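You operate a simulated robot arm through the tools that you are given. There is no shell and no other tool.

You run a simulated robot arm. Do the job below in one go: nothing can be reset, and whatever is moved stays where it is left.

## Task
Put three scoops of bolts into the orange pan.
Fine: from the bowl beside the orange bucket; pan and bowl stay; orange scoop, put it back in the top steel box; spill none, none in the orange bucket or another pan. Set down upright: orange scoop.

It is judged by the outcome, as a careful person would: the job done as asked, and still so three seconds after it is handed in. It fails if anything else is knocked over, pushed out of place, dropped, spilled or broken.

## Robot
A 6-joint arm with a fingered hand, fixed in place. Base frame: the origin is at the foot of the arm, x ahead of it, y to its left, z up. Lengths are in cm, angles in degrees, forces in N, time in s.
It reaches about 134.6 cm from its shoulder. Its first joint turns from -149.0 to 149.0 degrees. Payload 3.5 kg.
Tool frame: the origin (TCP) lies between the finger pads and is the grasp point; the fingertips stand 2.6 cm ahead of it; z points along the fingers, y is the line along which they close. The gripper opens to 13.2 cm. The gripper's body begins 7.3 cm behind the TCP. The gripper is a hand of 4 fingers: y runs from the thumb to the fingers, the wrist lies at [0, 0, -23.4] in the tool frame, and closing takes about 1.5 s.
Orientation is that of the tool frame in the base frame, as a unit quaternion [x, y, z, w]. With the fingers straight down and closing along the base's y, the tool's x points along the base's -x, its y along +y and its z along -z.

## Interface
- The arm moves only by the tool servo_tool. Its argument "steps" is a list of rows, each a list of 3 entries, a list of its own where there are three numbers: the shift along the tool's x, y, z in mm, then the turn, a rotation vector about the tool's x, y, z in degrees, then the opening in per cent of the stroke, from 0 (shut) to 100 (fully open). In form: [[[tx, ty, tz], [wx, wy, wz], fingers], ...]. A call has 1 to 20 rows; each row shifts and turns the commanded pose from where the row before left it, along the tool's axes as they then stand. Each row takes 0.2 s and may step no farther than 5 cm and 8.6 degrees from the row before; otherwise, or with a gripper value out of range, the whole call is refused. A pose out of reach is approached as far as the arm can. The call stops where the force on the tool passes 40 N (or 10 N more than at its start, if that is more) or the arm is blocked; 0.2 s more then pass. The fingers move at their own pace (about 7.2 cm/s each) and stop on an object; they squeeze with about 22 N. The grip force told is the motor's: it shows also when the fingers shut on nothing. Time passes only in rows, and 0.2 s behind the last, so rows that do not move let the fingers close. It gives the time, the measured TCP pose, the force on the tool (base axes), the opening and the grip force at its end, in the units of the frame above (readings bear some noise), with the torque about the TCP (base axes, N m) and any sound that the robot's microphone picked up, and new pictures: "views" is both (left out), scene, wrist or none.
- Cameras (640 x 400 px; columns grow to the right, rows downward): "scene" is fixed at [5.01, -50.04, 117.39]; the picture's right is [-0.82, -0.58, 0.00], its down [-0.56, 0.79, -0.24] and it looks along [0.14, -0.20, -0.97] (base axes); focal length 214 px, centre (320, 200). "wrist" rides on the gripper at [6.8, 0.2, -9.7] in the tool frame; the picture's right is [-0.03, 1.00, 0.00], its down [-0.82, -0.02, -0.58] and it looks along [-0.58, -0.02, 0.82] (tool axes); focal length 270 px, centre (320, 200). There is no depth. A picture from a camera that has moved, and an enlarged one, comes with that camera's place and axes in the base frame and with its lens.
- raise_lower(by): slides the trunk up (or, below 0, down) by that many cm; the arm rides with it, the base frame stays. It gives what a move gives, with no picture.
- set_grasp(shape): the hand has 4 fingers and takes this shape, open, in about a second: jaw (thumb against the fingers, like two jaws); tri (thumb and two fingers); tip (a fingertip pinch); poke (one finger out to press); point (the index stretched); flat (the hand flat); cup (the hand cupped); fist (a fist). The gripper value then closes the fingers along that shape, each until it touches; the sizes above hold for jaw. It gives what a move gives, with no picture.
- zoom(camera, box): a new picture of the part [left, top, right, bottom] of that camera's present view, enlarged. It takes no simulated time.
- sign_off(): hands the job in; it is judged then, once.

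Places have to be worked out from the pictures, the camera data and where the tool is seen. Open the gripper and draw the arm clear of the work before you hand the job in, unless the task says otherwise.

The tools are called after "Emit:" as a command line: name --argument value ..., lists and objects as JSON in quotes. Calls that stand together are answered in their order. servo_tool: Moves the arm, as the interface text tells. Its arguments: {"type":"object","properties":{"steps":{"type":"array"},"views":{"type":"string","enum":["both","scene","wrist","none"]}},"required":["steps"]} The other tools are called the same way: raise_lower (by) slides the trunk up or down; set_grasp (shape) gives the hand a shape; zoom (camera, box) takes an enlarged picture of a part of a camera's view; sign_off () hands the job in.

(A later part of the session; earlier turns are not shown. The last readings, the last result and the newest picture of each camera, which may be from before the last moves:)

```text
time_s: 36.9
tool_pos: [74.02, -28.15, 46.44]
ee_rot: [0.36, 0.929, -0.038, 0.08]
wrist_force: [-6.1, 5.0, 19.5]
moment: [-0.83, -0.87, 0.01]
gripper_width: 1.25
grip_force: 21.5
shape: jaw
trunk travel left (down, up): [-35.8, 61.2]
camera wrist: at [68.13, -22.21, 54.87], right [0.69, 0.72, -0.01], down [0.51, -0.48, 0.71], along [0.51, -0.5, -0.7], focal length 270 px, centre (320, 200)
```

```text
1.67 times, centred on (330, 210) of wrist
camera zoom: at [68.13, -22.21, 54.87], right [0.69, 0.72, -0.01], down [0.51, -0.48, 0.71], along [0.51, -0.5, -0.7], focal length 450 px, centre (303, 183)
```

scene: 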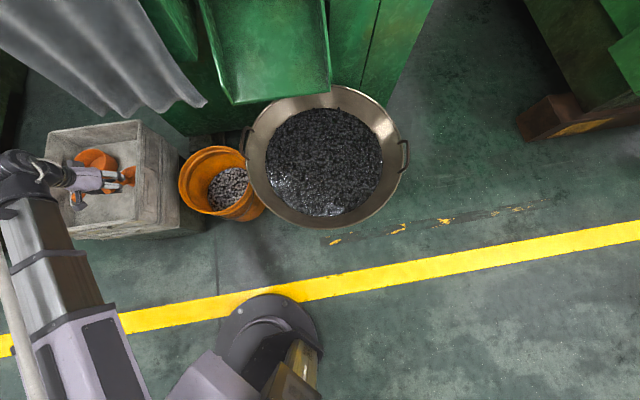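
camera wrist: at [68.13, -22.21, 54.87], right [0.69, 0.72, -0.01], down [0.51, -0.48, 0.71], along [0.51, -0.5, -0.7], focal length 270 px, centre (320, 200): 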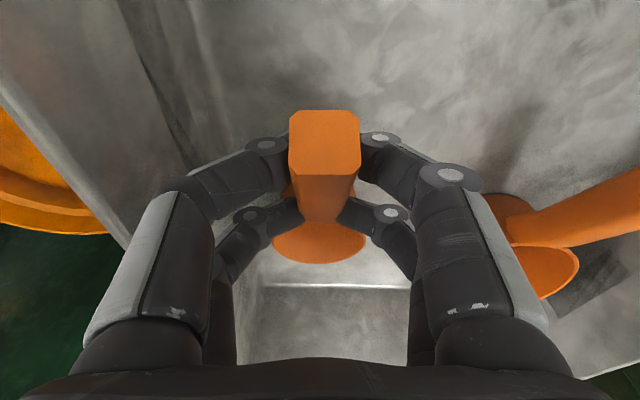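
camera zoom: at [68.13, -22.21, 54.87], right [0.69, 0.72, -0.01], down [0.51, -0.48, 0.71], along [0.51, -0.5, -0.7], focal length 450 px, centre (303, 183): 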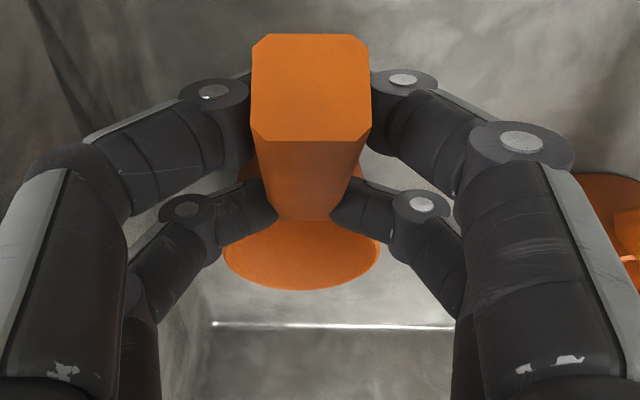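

The upward force shows the front fingertips were wedging under the handle. I release, rise 3 cm, and lean the hand to about −5° so both finger pairs can meet the handle's sides evenly.

Emit:
servo_tool --steps '[[[0, 0, 0], [0, 0, 0], 10], [[0, 0, 0], [0, 0, 0], 25], [[0, 0, 0], [0, 0, 0], 45], [[0, 0, 0], [0, 0, 0], 45], [[0, 0, 0], [0, 0, 0], 45]]' --views "none"

Emit:
raise_lower --by 3

Emit:
servo_tool --steps '[[[0, 0, 0], [0, 7.5, 0], 45], [[0, 0, 0], [0, 7.5, 0], 45], [[0, 0, 0], [0, 0, 0], 45]]'

Emit:
zoom --camera "wrist" --box '[180, 50, 480, 290]'

```text
time_s: 38.1
tool_pos: [74.11, -28.26, 46.27]
ee_rot: [0.36, 0.929, -0.036, 0.079]
wrist_force: [0.8, -0.6, -0.3]
moment: [-0.01, -0.04, 0.01]
gripper_width: 5.89
grip_force: 0.0
shape: jaw
trunk travel left (down, up): [-35.8, 61.2]
```

```text
time_s: 38.9
tool_pos: [74.24, -28.27, 49.31]
ee_rot: [0.36, 0.929, -0.037, 0.079]
wrist_force: [-0.6, 0.3, -0.4]
moment: [0.01, 0.0, -0.02]
gripper_width: 5.88
grip_force: 0.2
shape: jaw
trunk travel left (down, up): [-38.8, 58.2]
```

```text
time_s: 39.7
tool_pos: [74.07, -28.25, 49.1]
ee_rot: [0.362, 0.931, 0.011, -0.045]
wrist_force: [0.0, 0.1, 0.3]
moment: [-0.03, -0.01, -0.01]
gripper_width: 5.89
grip_force: 0.1
shape: jaw
out of reach, approached as far as the arm can: row 1
trunk travel left (down, up): [-38.8, 58.2]
camera wrist: at [70.01, -23.88, 59.38], right [0.69, 0.72, -0.01], down [0.63, -0.59, 0.5], along [0.35, -0.36, -0.86], focal length 270 px, centre (320, 200)
```

scene: 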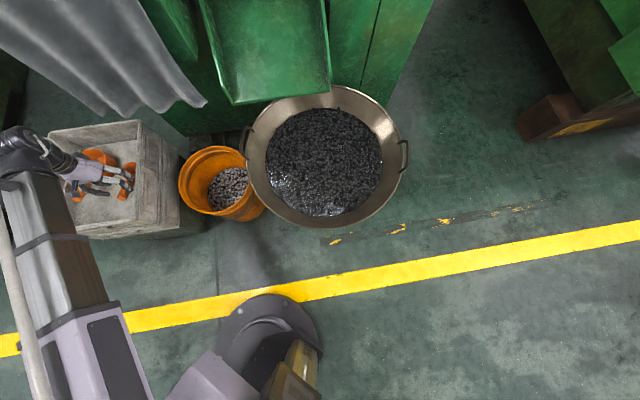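
wrist: 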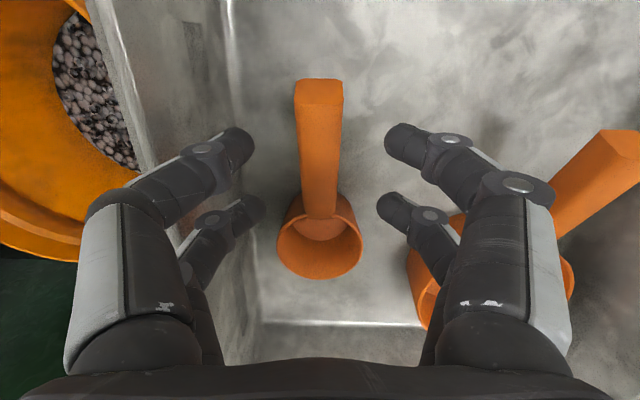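

```text
1.67 times, centred on (330, 170) of wrist
camera zoom: at [70.01, -23.88, 59.38], right [0.69, 0.72, -0.01], down [0.63, -0.59, 0.5], along [0.35, -0.36, -0.86], focal length 450 px, centre (303, 250)
```

zoom: 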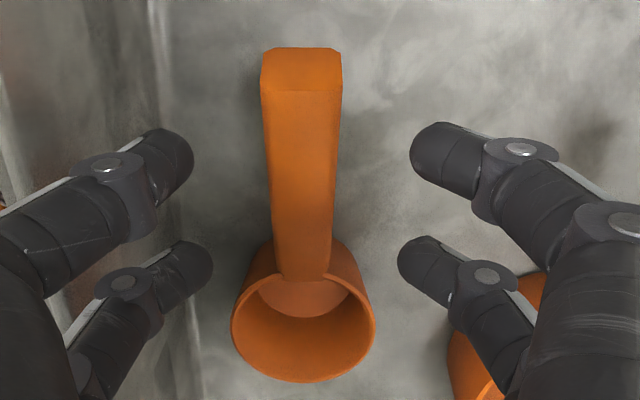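

The scoop is flat and centred between the fingers. I shift 5 mm toward the handle end, lower 2.3 cm and close, so both finger pairs meet the handle's sides.

Emit:
servo_tool --steps '[[[5, 0, 0], [0, 0, 0], 45]]' --views "none"

Emit:
raise_lower --by -2.3

Emit:
servo_tool --steps '[[[0, 0, 0], [0, 0, 0], 30], [[0, 0, 0], [0, 0, 0], 20], [[0, 0, 0], [0, 0, 0], 10], [[0, 0, 0], [0, 0, 0], 0], [[0, 0, 0], [0, 0, 0], 0], [[0, 0, 0], [0, 0, 0], 0], [[0, 0, 0], [0, 0, 0], 0]]' --views "wrist"

Emit:
zoom --camera "wrist" --box '[180, 50, 480, 290]'

```text
time_s: 40.1
tool_pos: [73.89, -28.02, 49.02]
ee_rot: [0.362, 0.931, 0.01, -0.043]
wrist_force: [0.5, 0.6, 0.7]
moment: [0.01, -0.04, 0.03]
gripper_width: 5.89
grip_force: 0.1
shape: jaw
trunk travel left (down, up): [-38.8, 58.2]
```

```text
time_s: 40.8
tool_pos: [73.79, -27.93, 46.86]
ee_rot: [0.362, 0.931, 0.01, -0.043]
wrist_force: [-0.3, 0.1, -0.4]
moment: [-0.02, 0.04, 0.01]
gripper_width: 5.89
grip_force: 0.1
shape: jaw
trunk travel left (down, up): [-36.5, 60.5]
```

```text
time_s: 42.4
tool_pos: [73.86, -27.85, 46.82]
ee_rot: [0.361, 0.931, 0.01, -0.043]
wrist_force: [0.8, -0.5, -0.3]
moment: [-0.15, -0.13, -0.03]
gripper_width: 1.67
grip_force: 22.1
shape: jaw
trunk travel left (down, up): [-36.5, 60.5]
camera wrist: at [69.65, -23.52, 57.08], right [0.69, 0.72, -0.01], down [0.63, -0.59, 0.5], along [0.35, -0.36, -0.86], focal length 270 px, centre (320, 200)
```

wrist: 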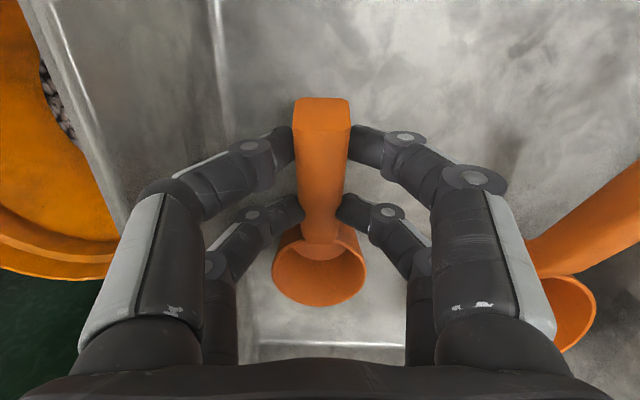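

```text
1.67 times, centred on (330, 170) of wrist
camera zoom: at [69.65, -23.52, 57.08], right [0.69, 0.72, -0.01], down [0.63, -0.59, 0.5], along [0.35, -0.36, -0.86], focal length 450 px, centre (303, 250)
```

zoom: 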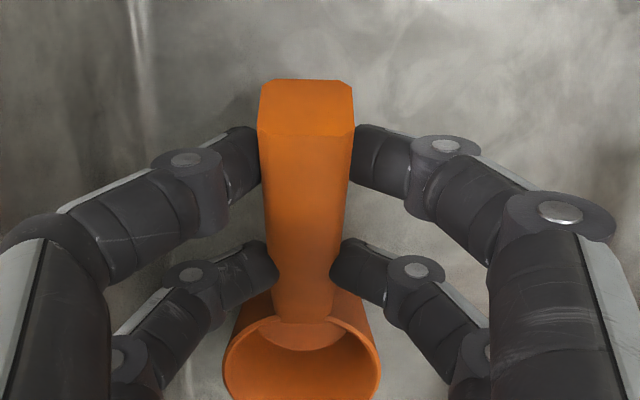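

Both pairs now press the handle's sides symmetrically. I lift 3 cm and check for droop.

Emit:
raise_lower --by 3

Emit:
servo_tool --steps '[[[0, 0, 0], [0, 0, 0], 0], [[0, 0, 0], [0, 0, 0], 0]]' --views "both"

Emit:
zoom --camera "wrist" --box '[180, 50, 480, 290]'

```text
time_s: 43.1
tool_pos: [73.73, -28.05, 49.78]
ee_rot: [0.362, 0.931, 0.01, -0.043]
wrist_force: [0.2, 0.4, -1.7]
moment: [0.06, 0.03, 0.01]
gripper_width: 1.66
grip_force: 21.4
shape: jaw
trunk travel left (down, up): [-39.5, 57.5]
```

```text
time_s: 43.7
tool_pos: [73.79, -27.97, 49.64]
ee_rot: [0.362, 0.931, 0.01, -0.043]
wrist_force: [-0.2, 0.0, -1.3]
moment: [0.01, 0.06, 0.0]
gripper_width: 1.64
grip_force: 21.8
shape: jaw
trunk travel left (down, up): [-39.5, 57.5]
camera wrist: at [69.66, -23.52, 60.06], right [0.69, 0.72, -0.01], down [0.63, -0.59, 0.5], along [0.35, -0.36, -0.86], focal length 270 px, centre (320, 200)
```

scene: 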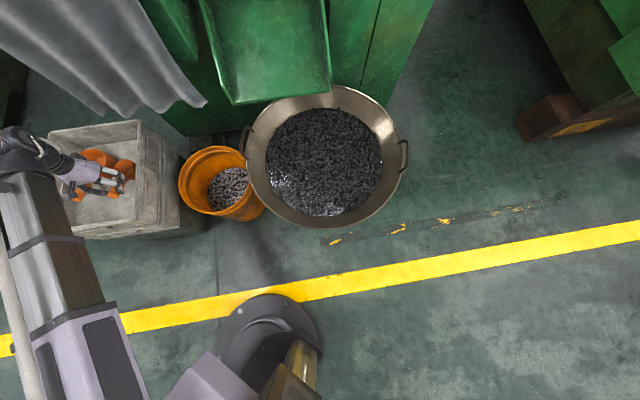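
wrist: 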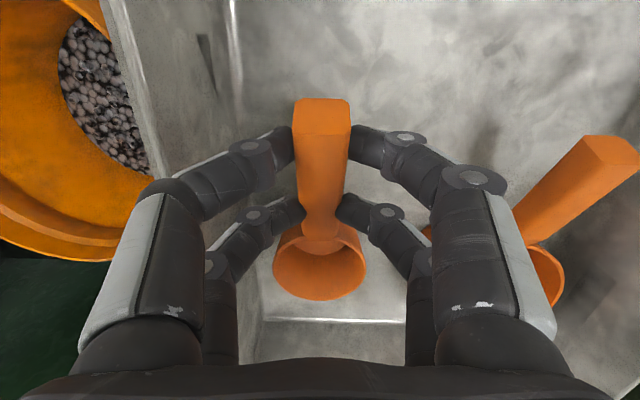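

```text
1.67 times, centred on (330, 170) of wrist
camera zoom: at [69.66, -23.52, 60.06], right [0.69, 0.72, -0.01], down [0.63, -0.59, 0.5], along [0.35, -0.36, -0.86], focal length 450 px, centre (303, 250)
```

zoom: 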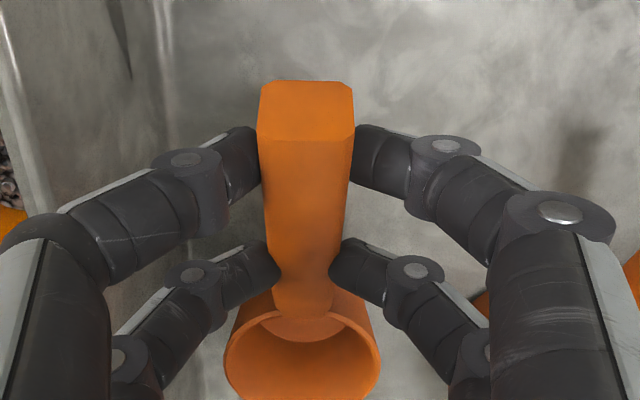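

The grip is firm and the scoop stays level, at about 1.3 N. I raise it well clear of the box, then yaw about the vertical so the cup points parallel to the chute edge.

Emit:
raise_lower --by 20

Emit:
servo_tool --steps '[[[0, 0, 0], [-0.73, 0.1, 8.37], 0], [[0, 0, 0], [-0.73, 0.1, 8.37], 0], [[0, 0, 0], [-0.73, 0.1, 8.37], 0], [[0, 0, 0], [-0.73, 0.1, 8.37], 0], [[0, 0, 0], [-0.73, 0.1, 8.37], 0], [[0, 0, 0], [-0.73, 0.1, 8.37], 0], [[0, 0, 0], [-0.73, 0.1, 8.37], 0], [[0, 0, 0], [-0.73, 0.1, 8.37], 0], [[0, 0, 0], [-0.73, 0.1, 8.37], 0], [[0, 0, 0], [-0.73, 0.1, 8.37], 0], [[0, 0, 0], [-0.73, 0.1, 8.37], 0]]'

```text
time_s: 45.9
tool_pos: [73.72, -27.94, 69.76]
ee_rot: [0.361, 0.931, 0.01, -0.044]
wrist_force: [-0.3, -0.1, -0.3]
moment: [0.08, 0.05, 0.0]
gripper_width: 1.65
grip_force: 22.1
shape: jaw
trunk travel left (down, up): [-59.5, 37.5]
```

```text
time_s: 48.3
tool_pos: [73.65, -27.93, 69.68]
ee_rot: [0.923, 0.381, 0.038, -0.022]
wrist_force: [-0.2, 0.0, -1.6]
moment: [0.03, -0.02, -0.01]
gripper_width: 1.62
grip_force: 21.6
shape: jaw
trunk travel left (down, up): [-59.5, 37.5]
camera wrist: at [78.24, -23.77, 80.06], right [0.69, -0.72, -0.01], down [-0.62, -0.6, 0.51], along [-0.38, -0.34, -0.86], focal length 270 px, centre (320, 200)
```

scene: 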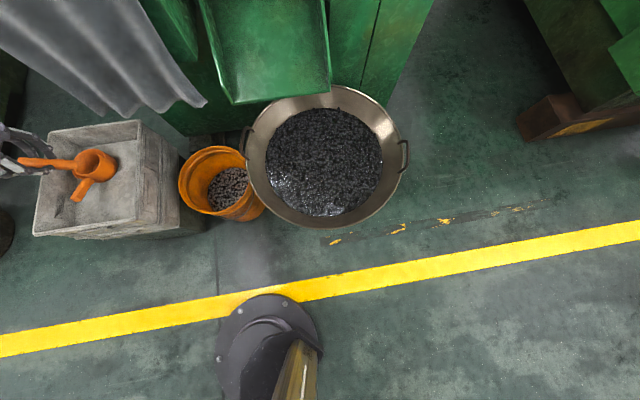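
wrist: 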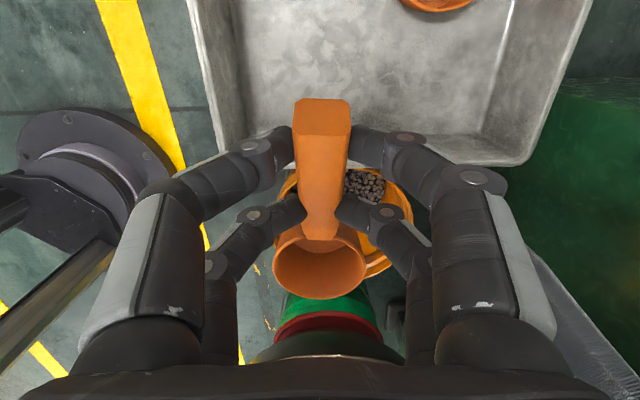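

The scoop is level and pointing toward the bowl. I carry it over the bowl, high.

Emit:
servo_tool --steps '[[[-39.6, -1.4, -3.5], [0, 0, 0], 0], [[-39.6, -1.4, -3.5], [0, 0, 0], 0], [[-39.6, -1.4, -3.5], [0, 0, 0], 0], [[-39.6, -1.4, -3.5], [0, 0, 0], 0], [[-39.6, -1.4, -3.5], [0, 0, 0], 0], [[-39.6, -1.4, -3.5], [0, 0, 0], 0], [[-39.6, -1.4, -3.5], [0, 0, 0], 0], [[-39.6, -1.4, -3.5], [0, 0, 0], 0], [[-39.6, -1.4, -3.5], [0, 0, 0], 0], [[-39.6, -1.4, -3.5], [0, 0, 0], 0], [[-39.6, -1.4, -3.5], [0, 0, 0], 0], [[-39.6, -1.4, -3.5], [0, 0, 0], 0], [[-39.6, -1.4, -3.5], [0, 0, 0], 0], [[-39.6, -1.4, -3.5], [0, 0, 0], 0]]'

Emit:
zoom --camera "scene" --box '[170, 60, 430, 240]'

Emit:
zoom --camera "wrist" --box '[140, 50, 540, 370]'

```text
time_s: 51.3
tool_pos: [33.08, -66.05, 69.69]
ee_rot: [0.922, 0.384, 0.037, -0.022]
wrist_force: [-0.7, 0.7, 0.0]
moment: [0.06, -0.01, 0.01]
gripper_width: 1.62
grip_force: 21.7
shape: jaw
trunk travel left (down, up): [-59.5, 37.5]
camera wrist: at [37.57, -61.87, 80.06], right [0.69, -0.72, -0.01], down [-0.62, -0.6, 0.51], along [-0.37, -0.34, -0.86], focal length 270 px, centre (320, 200)
```

scene: 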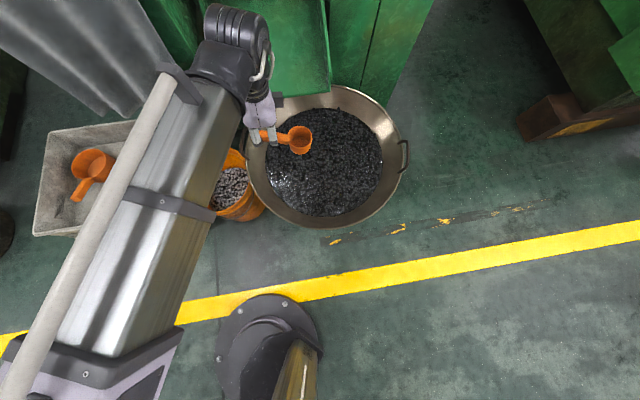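
wrist: 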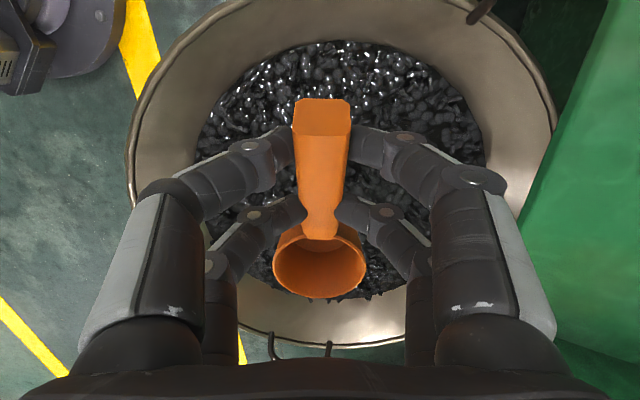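

```text
2.22 times, centred on (300, 150) of scene
camera zoom: at [5.01, -50.04, 117.39], right [-0.82, -0.58, 0.0], down [-0.56, 0.79, -0.24], along [0.14, -0.2, -0.97], focal length 477 px, centre (364, 311)
```

zoom: 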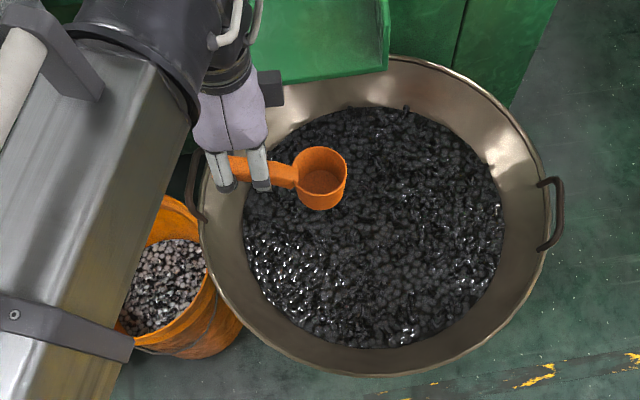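

```text
1.25 times, centred on (340, 210) of wrist
camera zoom: at [37.57, -61.87, 80.06], right [0.69, -0.72, -0.01], down [-0.62, -0.6, 0.51], along [-0.37, -0.34, -0.86], focal length 338 px, centre (295, 188)
```

zoom: 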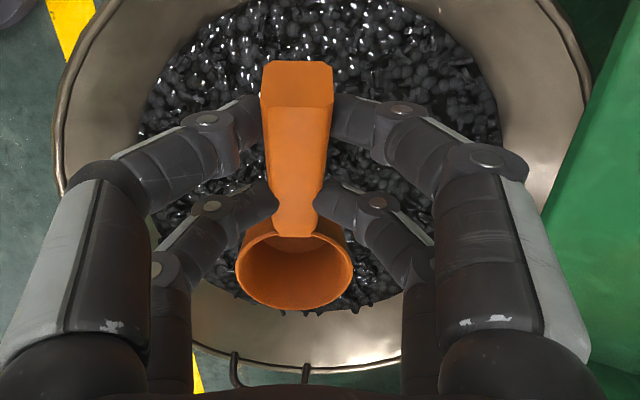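

The empty scoop hangs over the bolts with its rim about 4 cm below TCP level, and the bolts surface is near z 45. I pitch the cup 50° forward here, then lower to just above the surface.

Emit:
servo_tool --steps '[[[0, 0, 0], [0, 8.4, 0], 0], [[0, 0, 0], [0, 8.4, 0], 0], [[0, 0, 0], [0, 8.4, 0], 0], [[0, 0, 0], [0, 8.4, 0], 0], [[0, 0, 0], [0, 8.4, 0], 0], [[0, 0, 0], [0, 8.4, 0], 0], [[0, 0, 0], [0, 0, 0], 0]]'

Emit:
zoom --camera "scene" --box '[170, 60, 430, 240]'

```text
time_s: 52.9
tool_pos: [34.94, -65.59, 79.36]
ee_rot: [0.826, 0.331, 0.425, -0.166]
wrist_force: [0.0, -0.2, -1.6]
moment: [-0.01, -0.02, -0.02]
gripper_width: 1.63
grip_force: 22.1
shape: jaw
out of reach, approached as far as the arm can: row 1, 2, 3, 4, 5, 6
trunk travel left (down, up): [-59.5, 37.5]
camera wrist: at [32.34, -68.2, 90.68], right [0.68, -0.73, -0.01], down [-0.7, -0.64, -0.33], along [0.23, 0.23, -0.95], focal length 270 px, centre (320, 200)
```

scene: 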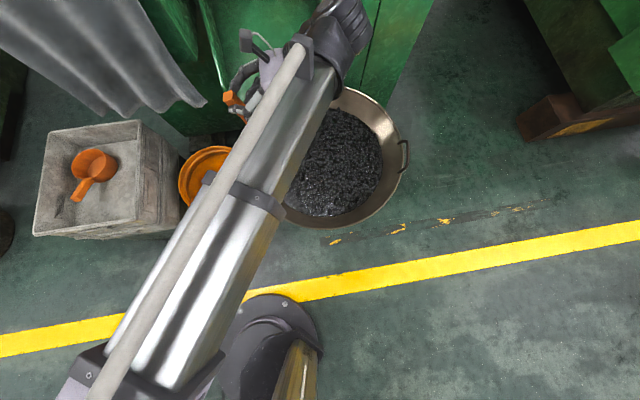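
wrist: 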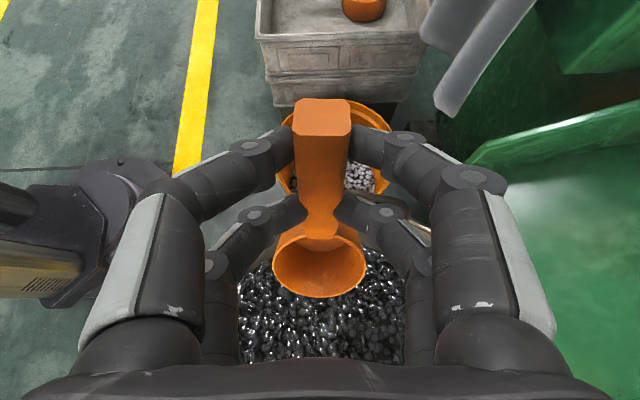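

```text
2.22 times, centred on (300, 150) of scene
camera zoom: at [5.01, -50.04, 117.39], right [-0.82, -0.58, 0.0], down [-0.56, 0.79, -0.24], along [0.14, -0.2, -0.97], focal length 477 px, centre (364, 311)
```

zoom: 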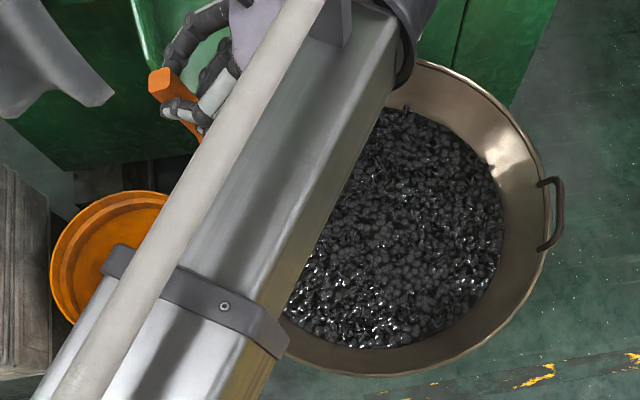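

The wrist camera shows the cup above the bolts, pitched forward. I lower the trunk 21 cm so the lip comes close to the surface.

Emit:
raise_lower --by -20

Emit:
servo_tool --steps '[[[0, 0, 0], [0, 0, 0], 0]]' --views "both"

Emit:
zoom --camera "wrist" --box '[140, 50, 540, 370]'

```text
time_s: 55.1
tool_pos: [35.02, -65.73, 59.24]
ee_rot: [0.826, 0.332, 0.425, -0.167]
wrist_force: [0.2, -0.4, -0.8]
moment: [-0.01, -0.02, 0.01]
gripper_width: 1.61
grip_force: 21.7
shape: jaw
trunk travel left (down, up): [-39.5, 57.5]
```

```text
time_s: 55.5
tool_pos: [34.85, -65.64, 59.35]
ee_rot: [0.826, 0.331, 0.424, -0.166]
wrist_force: [0.2, -0.3, -2.0]
moment: [-0.01, -0.02, -0.02]
gripper_width: 1.63
grip_force: 22.0
shape: jaw
trunk travel left (down, up): [-39.5, 57.5]
camera wrist: at [32.35, -68.2, 70.65], right [0.68, -0.73, -0.01], down [-0.7, -0.64, -0.32], along [0.23, 0.23, -0.95], focal length 270 px, centre (320, 200)
```

scene: 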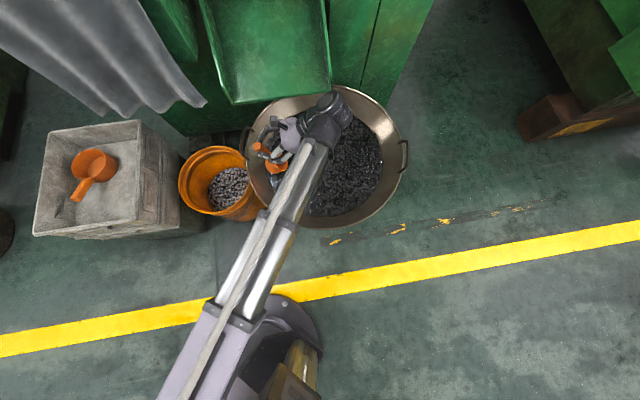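
wrist: 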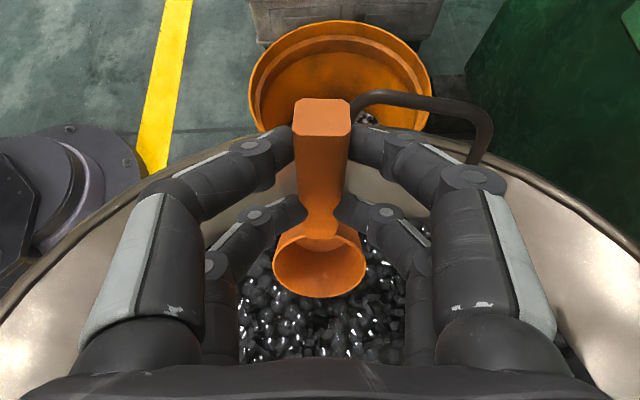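

```text
1.25 times, centred on (340, 210) of wrist
camera zoom: at [32.35, -68.2, 70.65], right [0.68, -0.73, -0.01], down [-0.7, -0.64, -0.32], along [0.23, 0.23, -0.95], focal length 338 px, centre (295, 188)
```

zoom: 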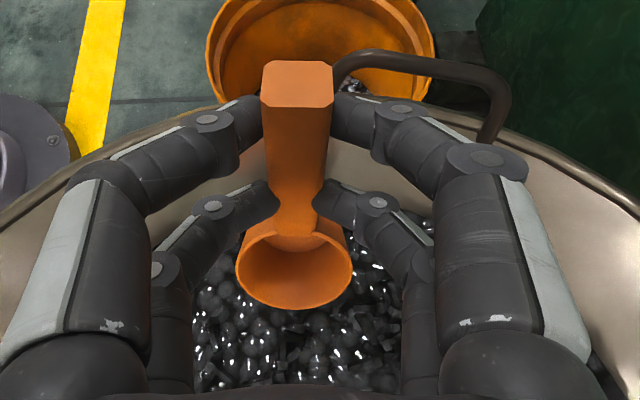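

The cup is just above the bolts near the edge of the pile. I move it 5 cm forward, then lower 3 cm and watch the force.

Emit:
servo_tool --steps '[[[-9.7, 0, -13.5], [0, 0, 0], 0], [[-9.7, 0, -13.5], [0, 0, 0], 0], [[-9.7, 0, -13.5], [0, 0, 0], 0]]' --views "none"

Emit:
raise_lower --by -2

Emit:
servo_tool --steps '[[[0, 0, 0], [0, 0, 0], 0]]' --views "wrist"

```text
time_s: 56.3
tool_pos: [33.39, -68.78, 59.09]
ee_rot: [0.83, 0.329, 0.422, -0.157]
wrist_force: [0.4, 0.0, -0.8]
moment: [-0.04, 0.01, -0.02]
gripper_width: 1.62
grip_force: 21.6
shape: jaw
out of reach, approached as far as the arm can: row 2, 3
trunk travel left (down, up): [-39.5, 57.5]
```

```text
time_s: 56.9
tool_pos: [33.35, -68.8, 57.11]
ee_rot: [0.829, 0.329, 0.423, -0.157]
wrist_force: [0.6, -0.5, -0.9]
moment: [-0.03, -0.01, 0.01]
gripper_width: 1.61
grip_force: 22.2
shape: jaw
trunk travel left (down, up): [-37.5, 59.5]
```

```text
time_s: 57.3
tool_pos: [33.39, -68.88, 57.05]
ee_rot: [0.83, 0.329, 0.422, -0.158]
wrist_force: [0.4, 0.2, -0.7]
moment: [0.0, 0.02, -0.01]
gripper_width: 1.63
grip_force: 21.9
shape: jaw
trunk travel left (down, up): [-37.5, 59.5]
camera wrist: at [30.67, -71.17, 68.49], right [0.67, -0.75, 0.0], down [-0.71, -0.63, -0.31], along [0.23, 0.21, -0.95], focal length 270 px, centre (320, 200)
```

wrist: 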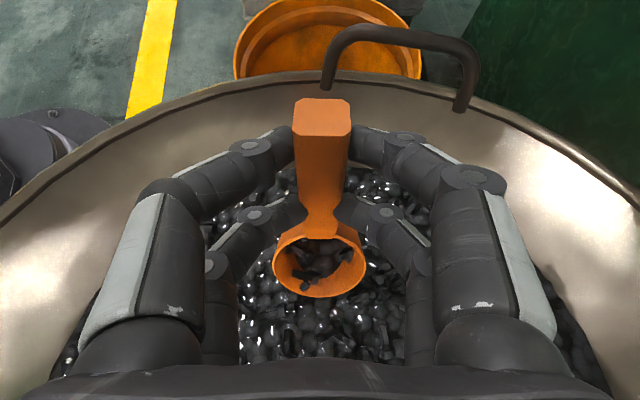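

Bolts are already rolling into the cup with no resisting force. I look closer.

Emit:
zoom --camera "wrist" --box '[220, 170, 420, 360]'

Emit:
zoom --camera "scene" --box '[230, 80, 400, 230]'

```text
2.11 times, centred on (320, 265) of wrist
camera zoom: at [30.67, -71.17, 68.49], right [0.67, -0.75, 0.0], down [-0.71, -0.63, -0.31], along [0.23, 0.21, -0.95], focal length 569 px, centre (320, 63)
```

zoom: 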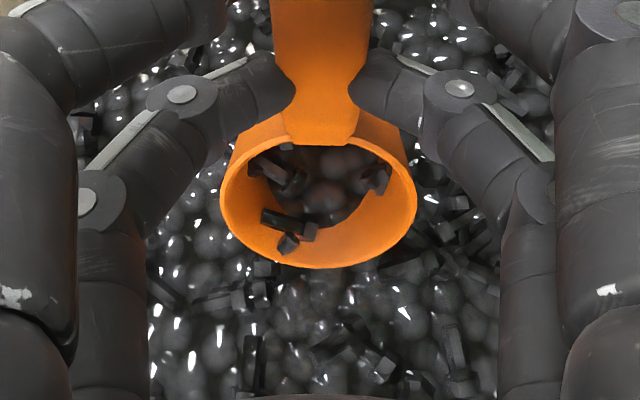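

```text
2.67 times, centred on (315, 155) of scene
camera zoom: at [5.01, -50.04, 117.39], right [-0.82, -0.58, 0.0], down [-0.56, 0.79, -0.24], along [0.14, -0.2, -0.97], focal length 572 px, centre (333, 320)
```

zoom: 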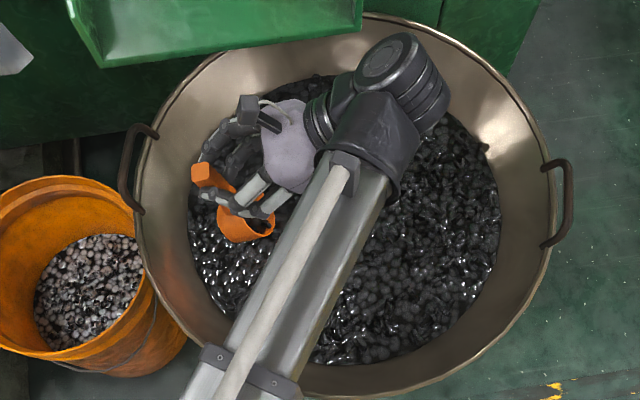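

Some bolts have come in. I lower 2 cm more so the lip is well under the surface.

Emit:
raise_lower --by -2

Emit:
servo_tool --steps '[[[-5.8, 0, -8.1], [0, 0, 0], 0], [[-5.8, 0, -8.1], [0, 0, 0], 0]]' --views "wrist"

Emit:
zoom --camera "wrist" --box '[220, 170, 420, 360]'

```text
time_s: 58.0
tool_pos: [33.36, -68.91, 55.09]
ee_rot: [0.83, 0.329, 0.423, -0.158]
wrist_force: [0.4, 0.0, -0.8]
moment: [-0.01, 0.02, 0.01]
gripper_width: 1.62
grip_force: 21.8
shape: jaw
trunk travel left (down, up): [-35.5, 61.5]
```

```text
time_s: 58.6
tool_pos: [32.36, -70.21, 54.96]
ee_rot: [0.832, 0.328, 0.421, -0.151]
wrist_force: [0.4, -0.1, -2.3]
moment: [0.01, 0.01, 0.0]
gripper_width: 1.62
grip_force: 22.3
shape: jaw
out of reach, approached as far as the arm can: row 2
trunk travel left (down, up): [-35.5, 61.5]
camera wrist: at [29.67, -72.42, 66.39], right [0.66, -0.75, 0.0], down [-0.71, -0.63, -0.31], along [0.23, 0.2, -0.95], focal length 270 px, centre (320, 200)
```

wrist: 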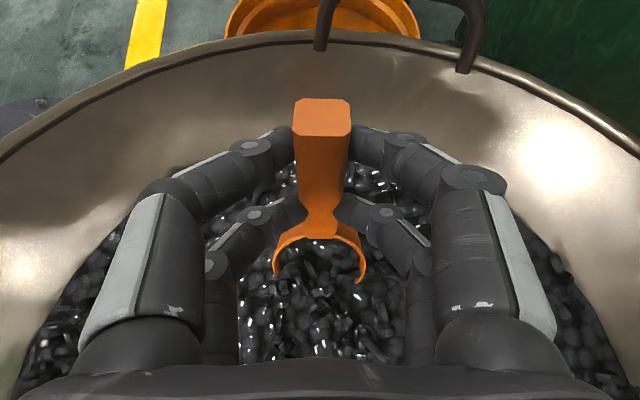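

```text
2.11 times, centred on (320, 265) of wrist
camera zoom: at [29.67, -72.42, 66.39], right [0.66, -0.75, 0.0], down [-0.71, -0.63, -0.31], along [0.23, 0.2, -0.95], focal length 569 px, centre (320, 63)
```

zoom: 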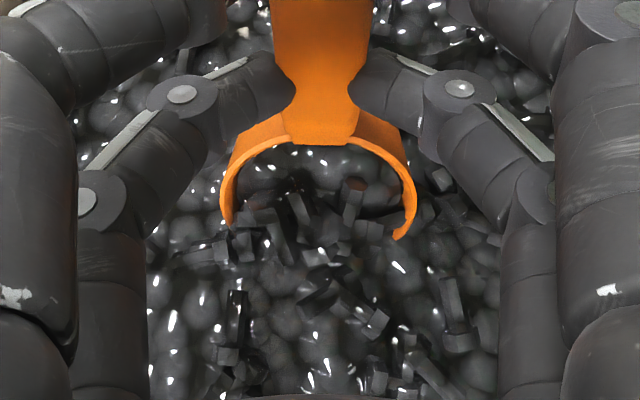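

The cup is half buried with its lip under the bolts and the arm moves freely. I now curl it back to level in steps, raising the trunk between them.

Emit:
servo_tool --steps '[[[-21.7, 0, 15.2], [0, -8.4, 0], 0]]' --views "none"

Emit:
raise_lower --by 2

Emit:
servo_tool --steps '[[[-16.8, 0, 15.9], [0, -8.4, 0], 0]]' --views "none"

Emit:
raise_lower --by 2

Emit:
servo_tool --steps '[[[-11.9, 0, 15.1], [0, -8.4, 0], 0]]' --views "wrist"

Emit:
zoom --camera "wrist" --box '[220, 170, 420, 360]'

```text
time_s: 59.0
tool_pos: [32.31, -70.32, 52.54]
ee_rot: [0.859, 0.339, 0.361, -0.132]
wrist_force: [0.2, 1.0, -2.1]
moment: [0.02, -0.01, -0.02]
gripper_width: 1.62
grip_force: 22.0
shape: jaw
trunk travel left (down, up): [-35.5, 61.5]
```

```text
time_s: 59.7
tool_pos: [32.42, -70.34, 54.46]
ee_rot: [0.859, 0.34, 0.359, -0.132]
wrist_force: [0.3, -0.2, -1.7]
moment: [0.01, -0.01, 0.01]
gripper_width: 1.6
grip_force: 21.6
shape: jaw
trunk travel left (down, up): [-37.5, 59.5]
```

```text
time_s: 60.1
tool_pos: [32.28, -70.51, 52.2]
ee_rot: [0.883, 0.349, 0.296, -0.108]
wrist_force: [0.5, -1.0, -1.9]
moment: [0.01, -0.05, 0.01]
gripper_width: 1.59
grip_force: 21.8
shape: jaw
trunk travel left (down, up): [-37.5, 59.5]
```

```text
time_s: 60.7
tool_pos: [32.37, -70.47, 54.27]
ee_rot: [0.883, 0.348, 0.297, -0.106]
wrist_force: [0.1, -0.3, -2.1]
moment: [0.02, 0.0, -0.04]
gripper_width: 1.61
grip_force: 21.7
shape: jaw
trunk travel left (down, up): [-39.5, 57.5]
```

```text
time_s: 61.1
tool_pos: [32.23, -70.53, 52.32]
ee_rot: [0.902, 0.355, 0.231, -0.08]
wrist_force: [-0.5, -0.4, -2.9]
moment: [0.05, -0.04, 0.0]
gripper_width: 1.61
grip_force: 21.9
shape: jaw
trunk travel left (down, up): [-39.5, 57.5]
camera wrist: at [33.47, -69.47, 64.28], right [0.66, -0.75, 0.01], down [-0.75, -0.66, 0.12], along [-0.09, -0.09, -0.99], focal length 270 px, centre (320, 200)
```

wrist: 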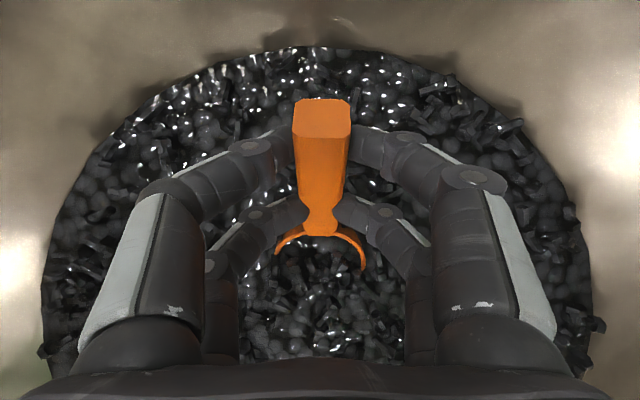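

```text
2.11 times, centred on (320, 265) of wrist
camera zoom: at [33.47, -69.47, 64.28], right [0.66, -0.75, 0.01], down [-0.75, -0.66, 0.12], along [-0.09, -0.09, -0.99], focal length 569 px, centre (320, 63)
```

zoom: 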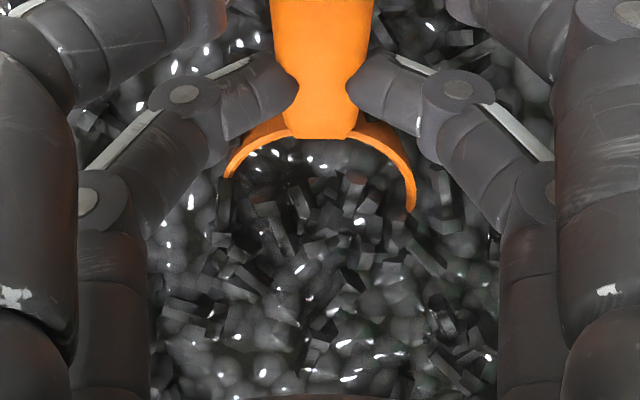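

The cup is full of bolts, still submerged. I continue levelling, raise clear of the pile, and inspect.

Emit:
raise_lower --by 1.5

Emit:
servo_tool --steps '[[[-7.4, 0, 12.8], [0, -8.4, 0], 0]]' --views "none"

Emit:
raise_lower --by 1

Emit:
servo_tool --steps '[[[-3.7, 0, 9.4], [0, -8.4, 0], 0], [[-1.1, 0, 5], [0, -8, 0], 0]]' --views "none"

Emit:
raise_lower --by 5

Emit:
servo_tool --steps '[[[0, 0, 0], [0, 0, 0], 0], [[0, 0, 0], [0, 0, 0], 0]]'

Emit:
zoom --camera "wrist" --box '[220, 150, 420, 340]'

Emit:
zoom --camera "scene" --box '[230, 80, 400, 230]'

```text
time_s: 61.8
tool_pos: [32.5, -70.67, 54.03]
ee_rot: [0.902, 0.356, 0.231, -0.081]
wrist_force: [-0.1, 0.9, -0.9]
moment: [0.05, -0.06, -0.01]
gripper_width: 1.59
grip_force: 22.1
shape: jaw
trunk travel left (down, up): [-41.0, 56.0]
```

```text
time_s: 62.2
tool_pos: [32.36, -70.81, 52.61]
ee_rot: [0.917, 0.36, 0.163, -0.054]
wrist_force: [0.2, -1.2, -1.8]
moment: [0.05, -0.06, 0.0]
gripper_width: 1.6
grip_force: 22.4
shape: jaw
trunk travel left (down, up): [-41.0, 56.0]
```

```text
time_s: 62.8
tool_pos: [32.44, -70.81, 53.5]
ee_rot: [0.917, 0.36, 0.164, -0.054]
wrist_force: [-0.1, -0.1, -1.1]
moment: [0.06, -0.08, -0.01]
gripper_width: 1.59
grip_force: 21.7
shape: jaw
trunk travel left (down, up): [-42.0, 55.0]
```

```text
time_s: 63.4
tool_pos: [32.29, -70.72, 52.21]
ee_rot: [0.931, 0.363, 0.03, -0.002]
wrist_force: [-0.6, 0.4, -3.9]
moment: [0.12, -0.11, -0.03]
gripper_width: 1.48
grip_force: 22.0
shape: jaw
trunk travel left (down, up): [-42.0, 55.0]
```

```text
time_s: 64.3
tool_pos: [32.31, -70.88, 57.15]
ee_rot: [0.931, 0.364, 0.031, -0.003]
wrist_force: [0.1, 0.0, -2.8]
moment: [-0.01, 0.02, -0.01]
gripper_width: 1.16
grip_force: 22.3
shape: jaw
trunk travel left (down, up): [-47.0, 50.0]
```

```text
time_s: 64.9
tool_pos: [32.43, -70.69, 57.12]
ee_rot: [0.931, 0.364, 0.031, -0.003]
wrist_force: [-0.3, 0.3, -2.2]
moment: [0.0, -0.02, -0.05]
gripper_width: 1.16
grip_force: 22.5
shape: jaw
trunk travel left (down, up): [-47.0, 50.0]
camera wrist: at [37.0, -66.33, 67.35], right [0.66, -0.75, 0.02], down [-0.64, -0.55, 0.53], along [-0.39, -0.36, -0.85], focal length 270 px, centre (320, 200)
```

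scene: 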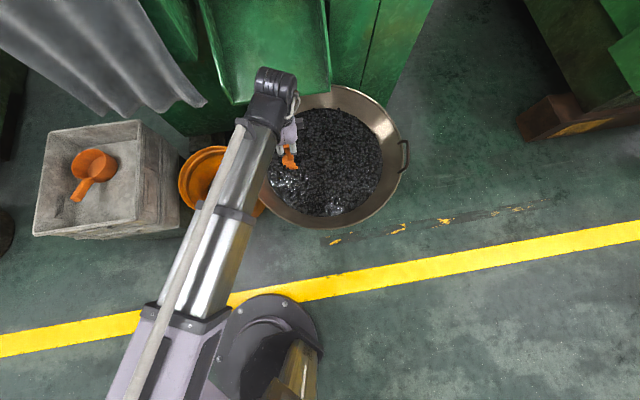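
wrist: 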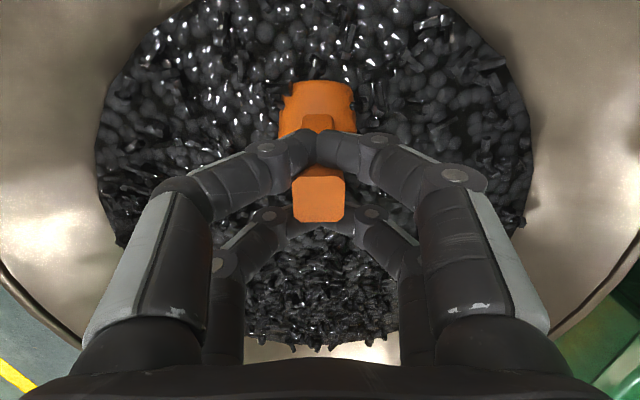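

```text
2.11 times, centred on (320, 245) of wrist
camera zoom: at [37.0, -66.33, 67.35], right [0.66, -0.75, 0.02], down [-0.64, -0.55, 0.53], along [-0.39, -0.36, -0.85], focal length 569 px, centre (320, 105)
```

zoom: 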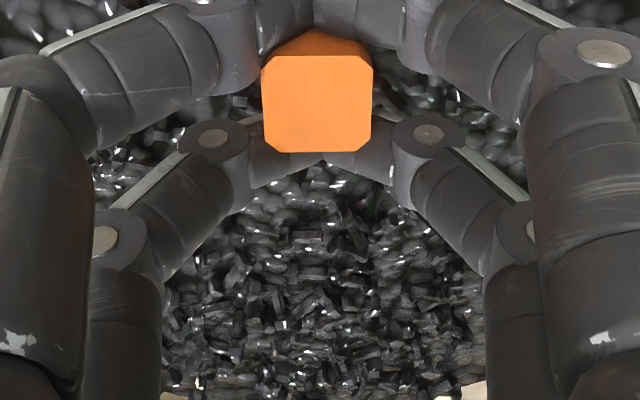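

```text
2.67 times, centred on (315, 155) of scene
camera zoom: at [5.01, -50.04, 117.39], right [-0.82, -0.58, 0.0], down [-0.56, 0.79, -0.24], along [0.14, -0.2, -0.97], focal length 572 px, centre (333, 320)
```

zoom: 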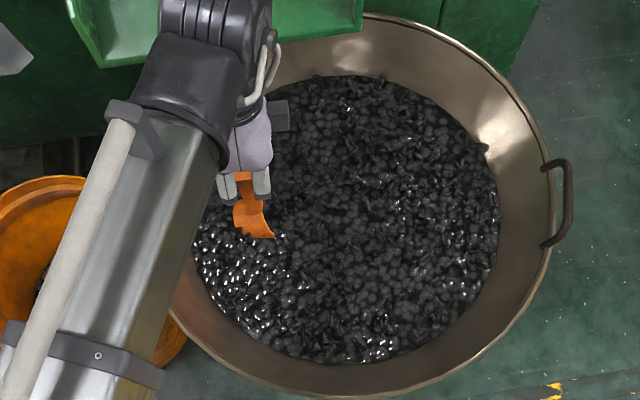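

The scoop slipped: under load it pivoted in the fingers and now hangs straight down along the hand, still in the bolts. I raise a little over the bowl to see how it hangs.

Emit:
raise_lower --by 9

Emit:
servo_tool --steps '[[[0, 0, 0], [0, 0, 0], 0]]'

Emit:
zoom --camera "wrist" --box '[220, 50, 420, 240]'

Emit:
zoom --camera "scene" --box '[200, 60, 360, 200]'

```text
time_s: 66.1
tool_pos: [32.29, -70.82, 66.19]
ee_rot: [0.931, 0.364, 0.031, -0.003]
wrist_force: [0.2, 0.5, -0.7]
moment: [0.0, 0.03, -0.01]
gripper_width: 1.14
grip_force: 22.2
shape: jaw
trunk travel left (down, up): [-56.0, 41.0]
```

```text
time_s: 66.5
tool_pos: [32.24, -70.63, 66.19]
ee_rot: [0.931, 0.363, 0.03, -0.002]
wrist_force: [-1.6, 0.4, -0.8]
moment: [-0.01, 0.01, 0.03]
gripper_width: 1.16
grip_force: 21.4
shape: jaw
trunk travel left (down, up): [-56.0, 41.0]
camera wrist: at [37.0, -66.33, 76.35], right [0.66, -0.75, 0.02], down [-0.64, -0.55, 0.53], along [-0.39, -0.36, -0.85], focal length 270 px, centre (320, 200)
```

scene: 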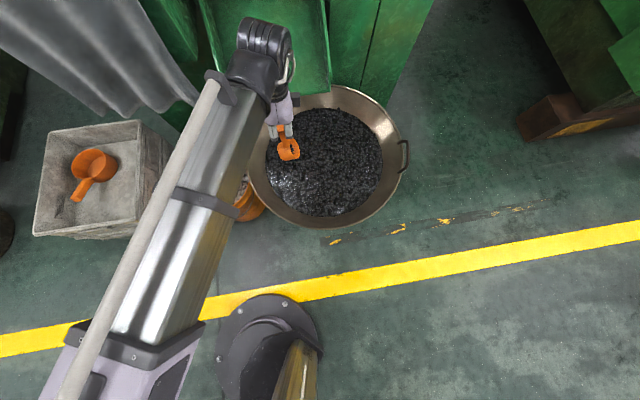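
wrist: 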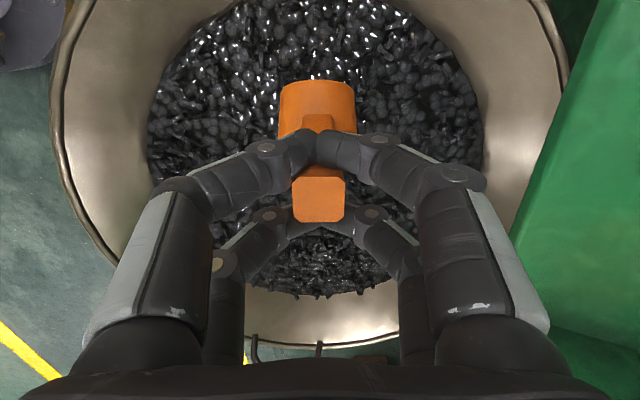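

```text
2.11 times, centred on (320, 145) of wrist
camera zoom: at [37.0, -66.33, 76.35], right [0.66, -0.75, 0.02], down [-0.64, -0.55, 0.53], along [-0.39, -0.36, -0.85], focal length 569 px, centre (320, 316)
```

zoom: 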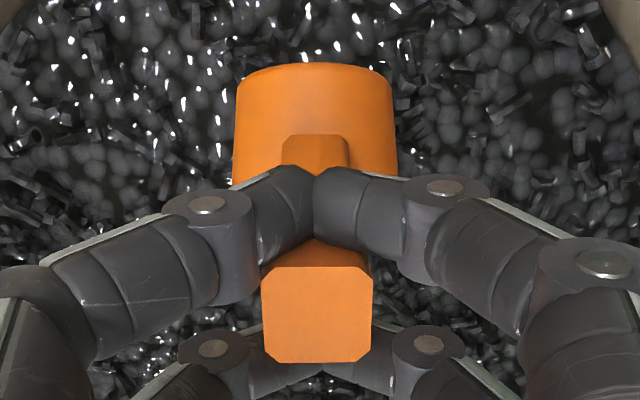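

```text
2.86 times, centred on (280, 130) of scene
camera zoom: at [5.01, -50.04, 117.39], right [-0.82, -0.58, 0.0], down [-0.56, 0.79, -0.24], along [0.14, -0.2, -0.97], focal length 613 px, centre (434, 400)
```

zoom: 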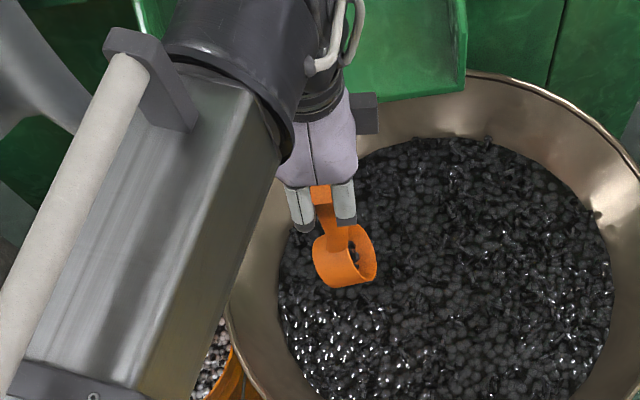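

The scoop hangs along the finger direction with the cup opening sideways. I lean the hand back about 60° so the cup becomes level, so that I can set the scoop on the bolts and regrasp it by the cup itself, a much stronger hold.

Emit:
servo_tool --steps '[[[0, 0, 0], [0, -8, 0], 0], [[-0.4, 0, -4.9], [0, -8, 0], 0], [[-2, 0, -9.1], [0, -8, 0], 0], [[-4.8, 0, -12.7], [0, -8, 0], 0], [[-8.4, 0, -15.5], [0, -8, 0], 0], [[-12.6, 0, -17], [0, -8, 0], 0], [[-17.2, 0, -17.4], [0, -8, 0], 0], [[-21.7, 0, -16.6], [0, -8, 0], 0], [[0, 0, 0], [0, 0, 0], 0]]'

Emit:
zoom --camera "wrist" --box '[200, 50, 440, 260]'

Emit:
zoom --camera "scene" --box '[200, 60, 360, 200]'

```text
time_s: 68.5
tool_pos: [32.2, -70.6, 78.07]
ee_rot: [0.806, 0.31, -0.468, 0.191]
wrist_force: [-0.6, 0.2, -1.0]
moment: [0.09, -0.07, 0.0]
gripper_width: 1.14
grip_force: 21.8
shape: jaw
trunk travel left (down, up): [-56.0, 41.0]
camera wrist: at [41.11, -62.53, 76.93], right [0.67, -0.74, 0.04], down [0.05, 0.1, 0.99], along [-0.74, -0.66, 0.1], focal length 270 px, centre (320, 200)
```

scene: 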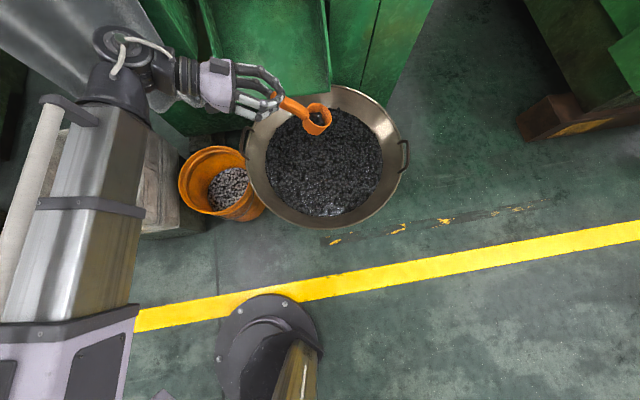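
wrist: 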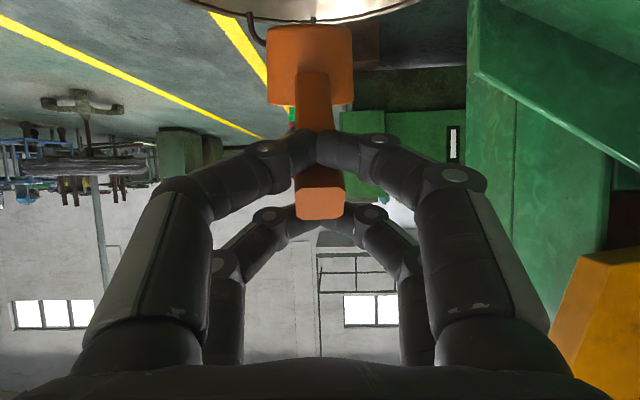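

```text
1.90 times, centred on (320, 155) of wrist
camera zoom: at [41.11, -62.53, 76.93], right [0.67, -0.74, 0.04], down [0.05, 0.1, 0.99], along [-0.74, -0.66, 0.1], focal length 515 px, centre (320, 286)
```

zoom: 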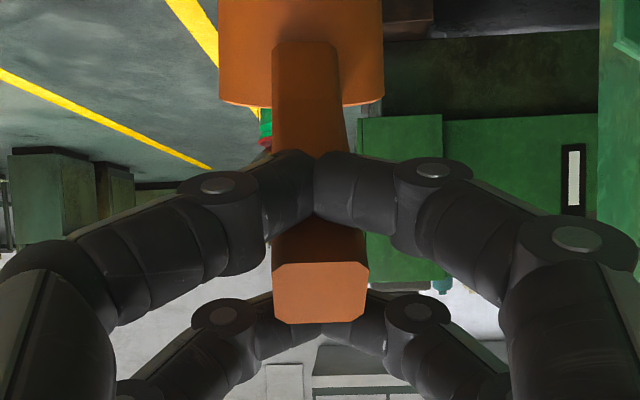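

```text
2.86 times, centred on (280, 130) of scene
camera zoom: at [5.01, -50.04, 117.39], right [-0.82, -0.58, 0.0], down [-0.56, 0.79, -0.24], along [0.14, -0.2, -0.97], focal length 613 px, centre (434, 400)
```

zoom: 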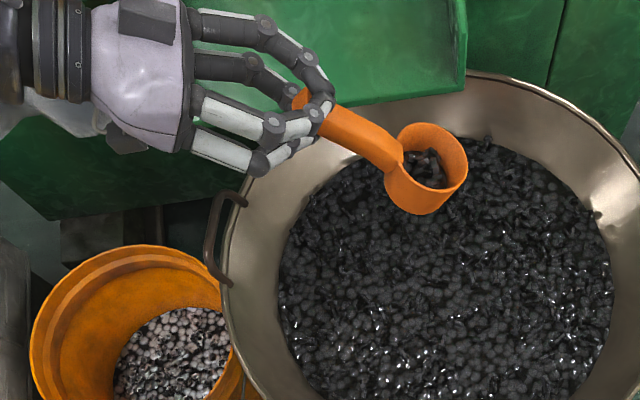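

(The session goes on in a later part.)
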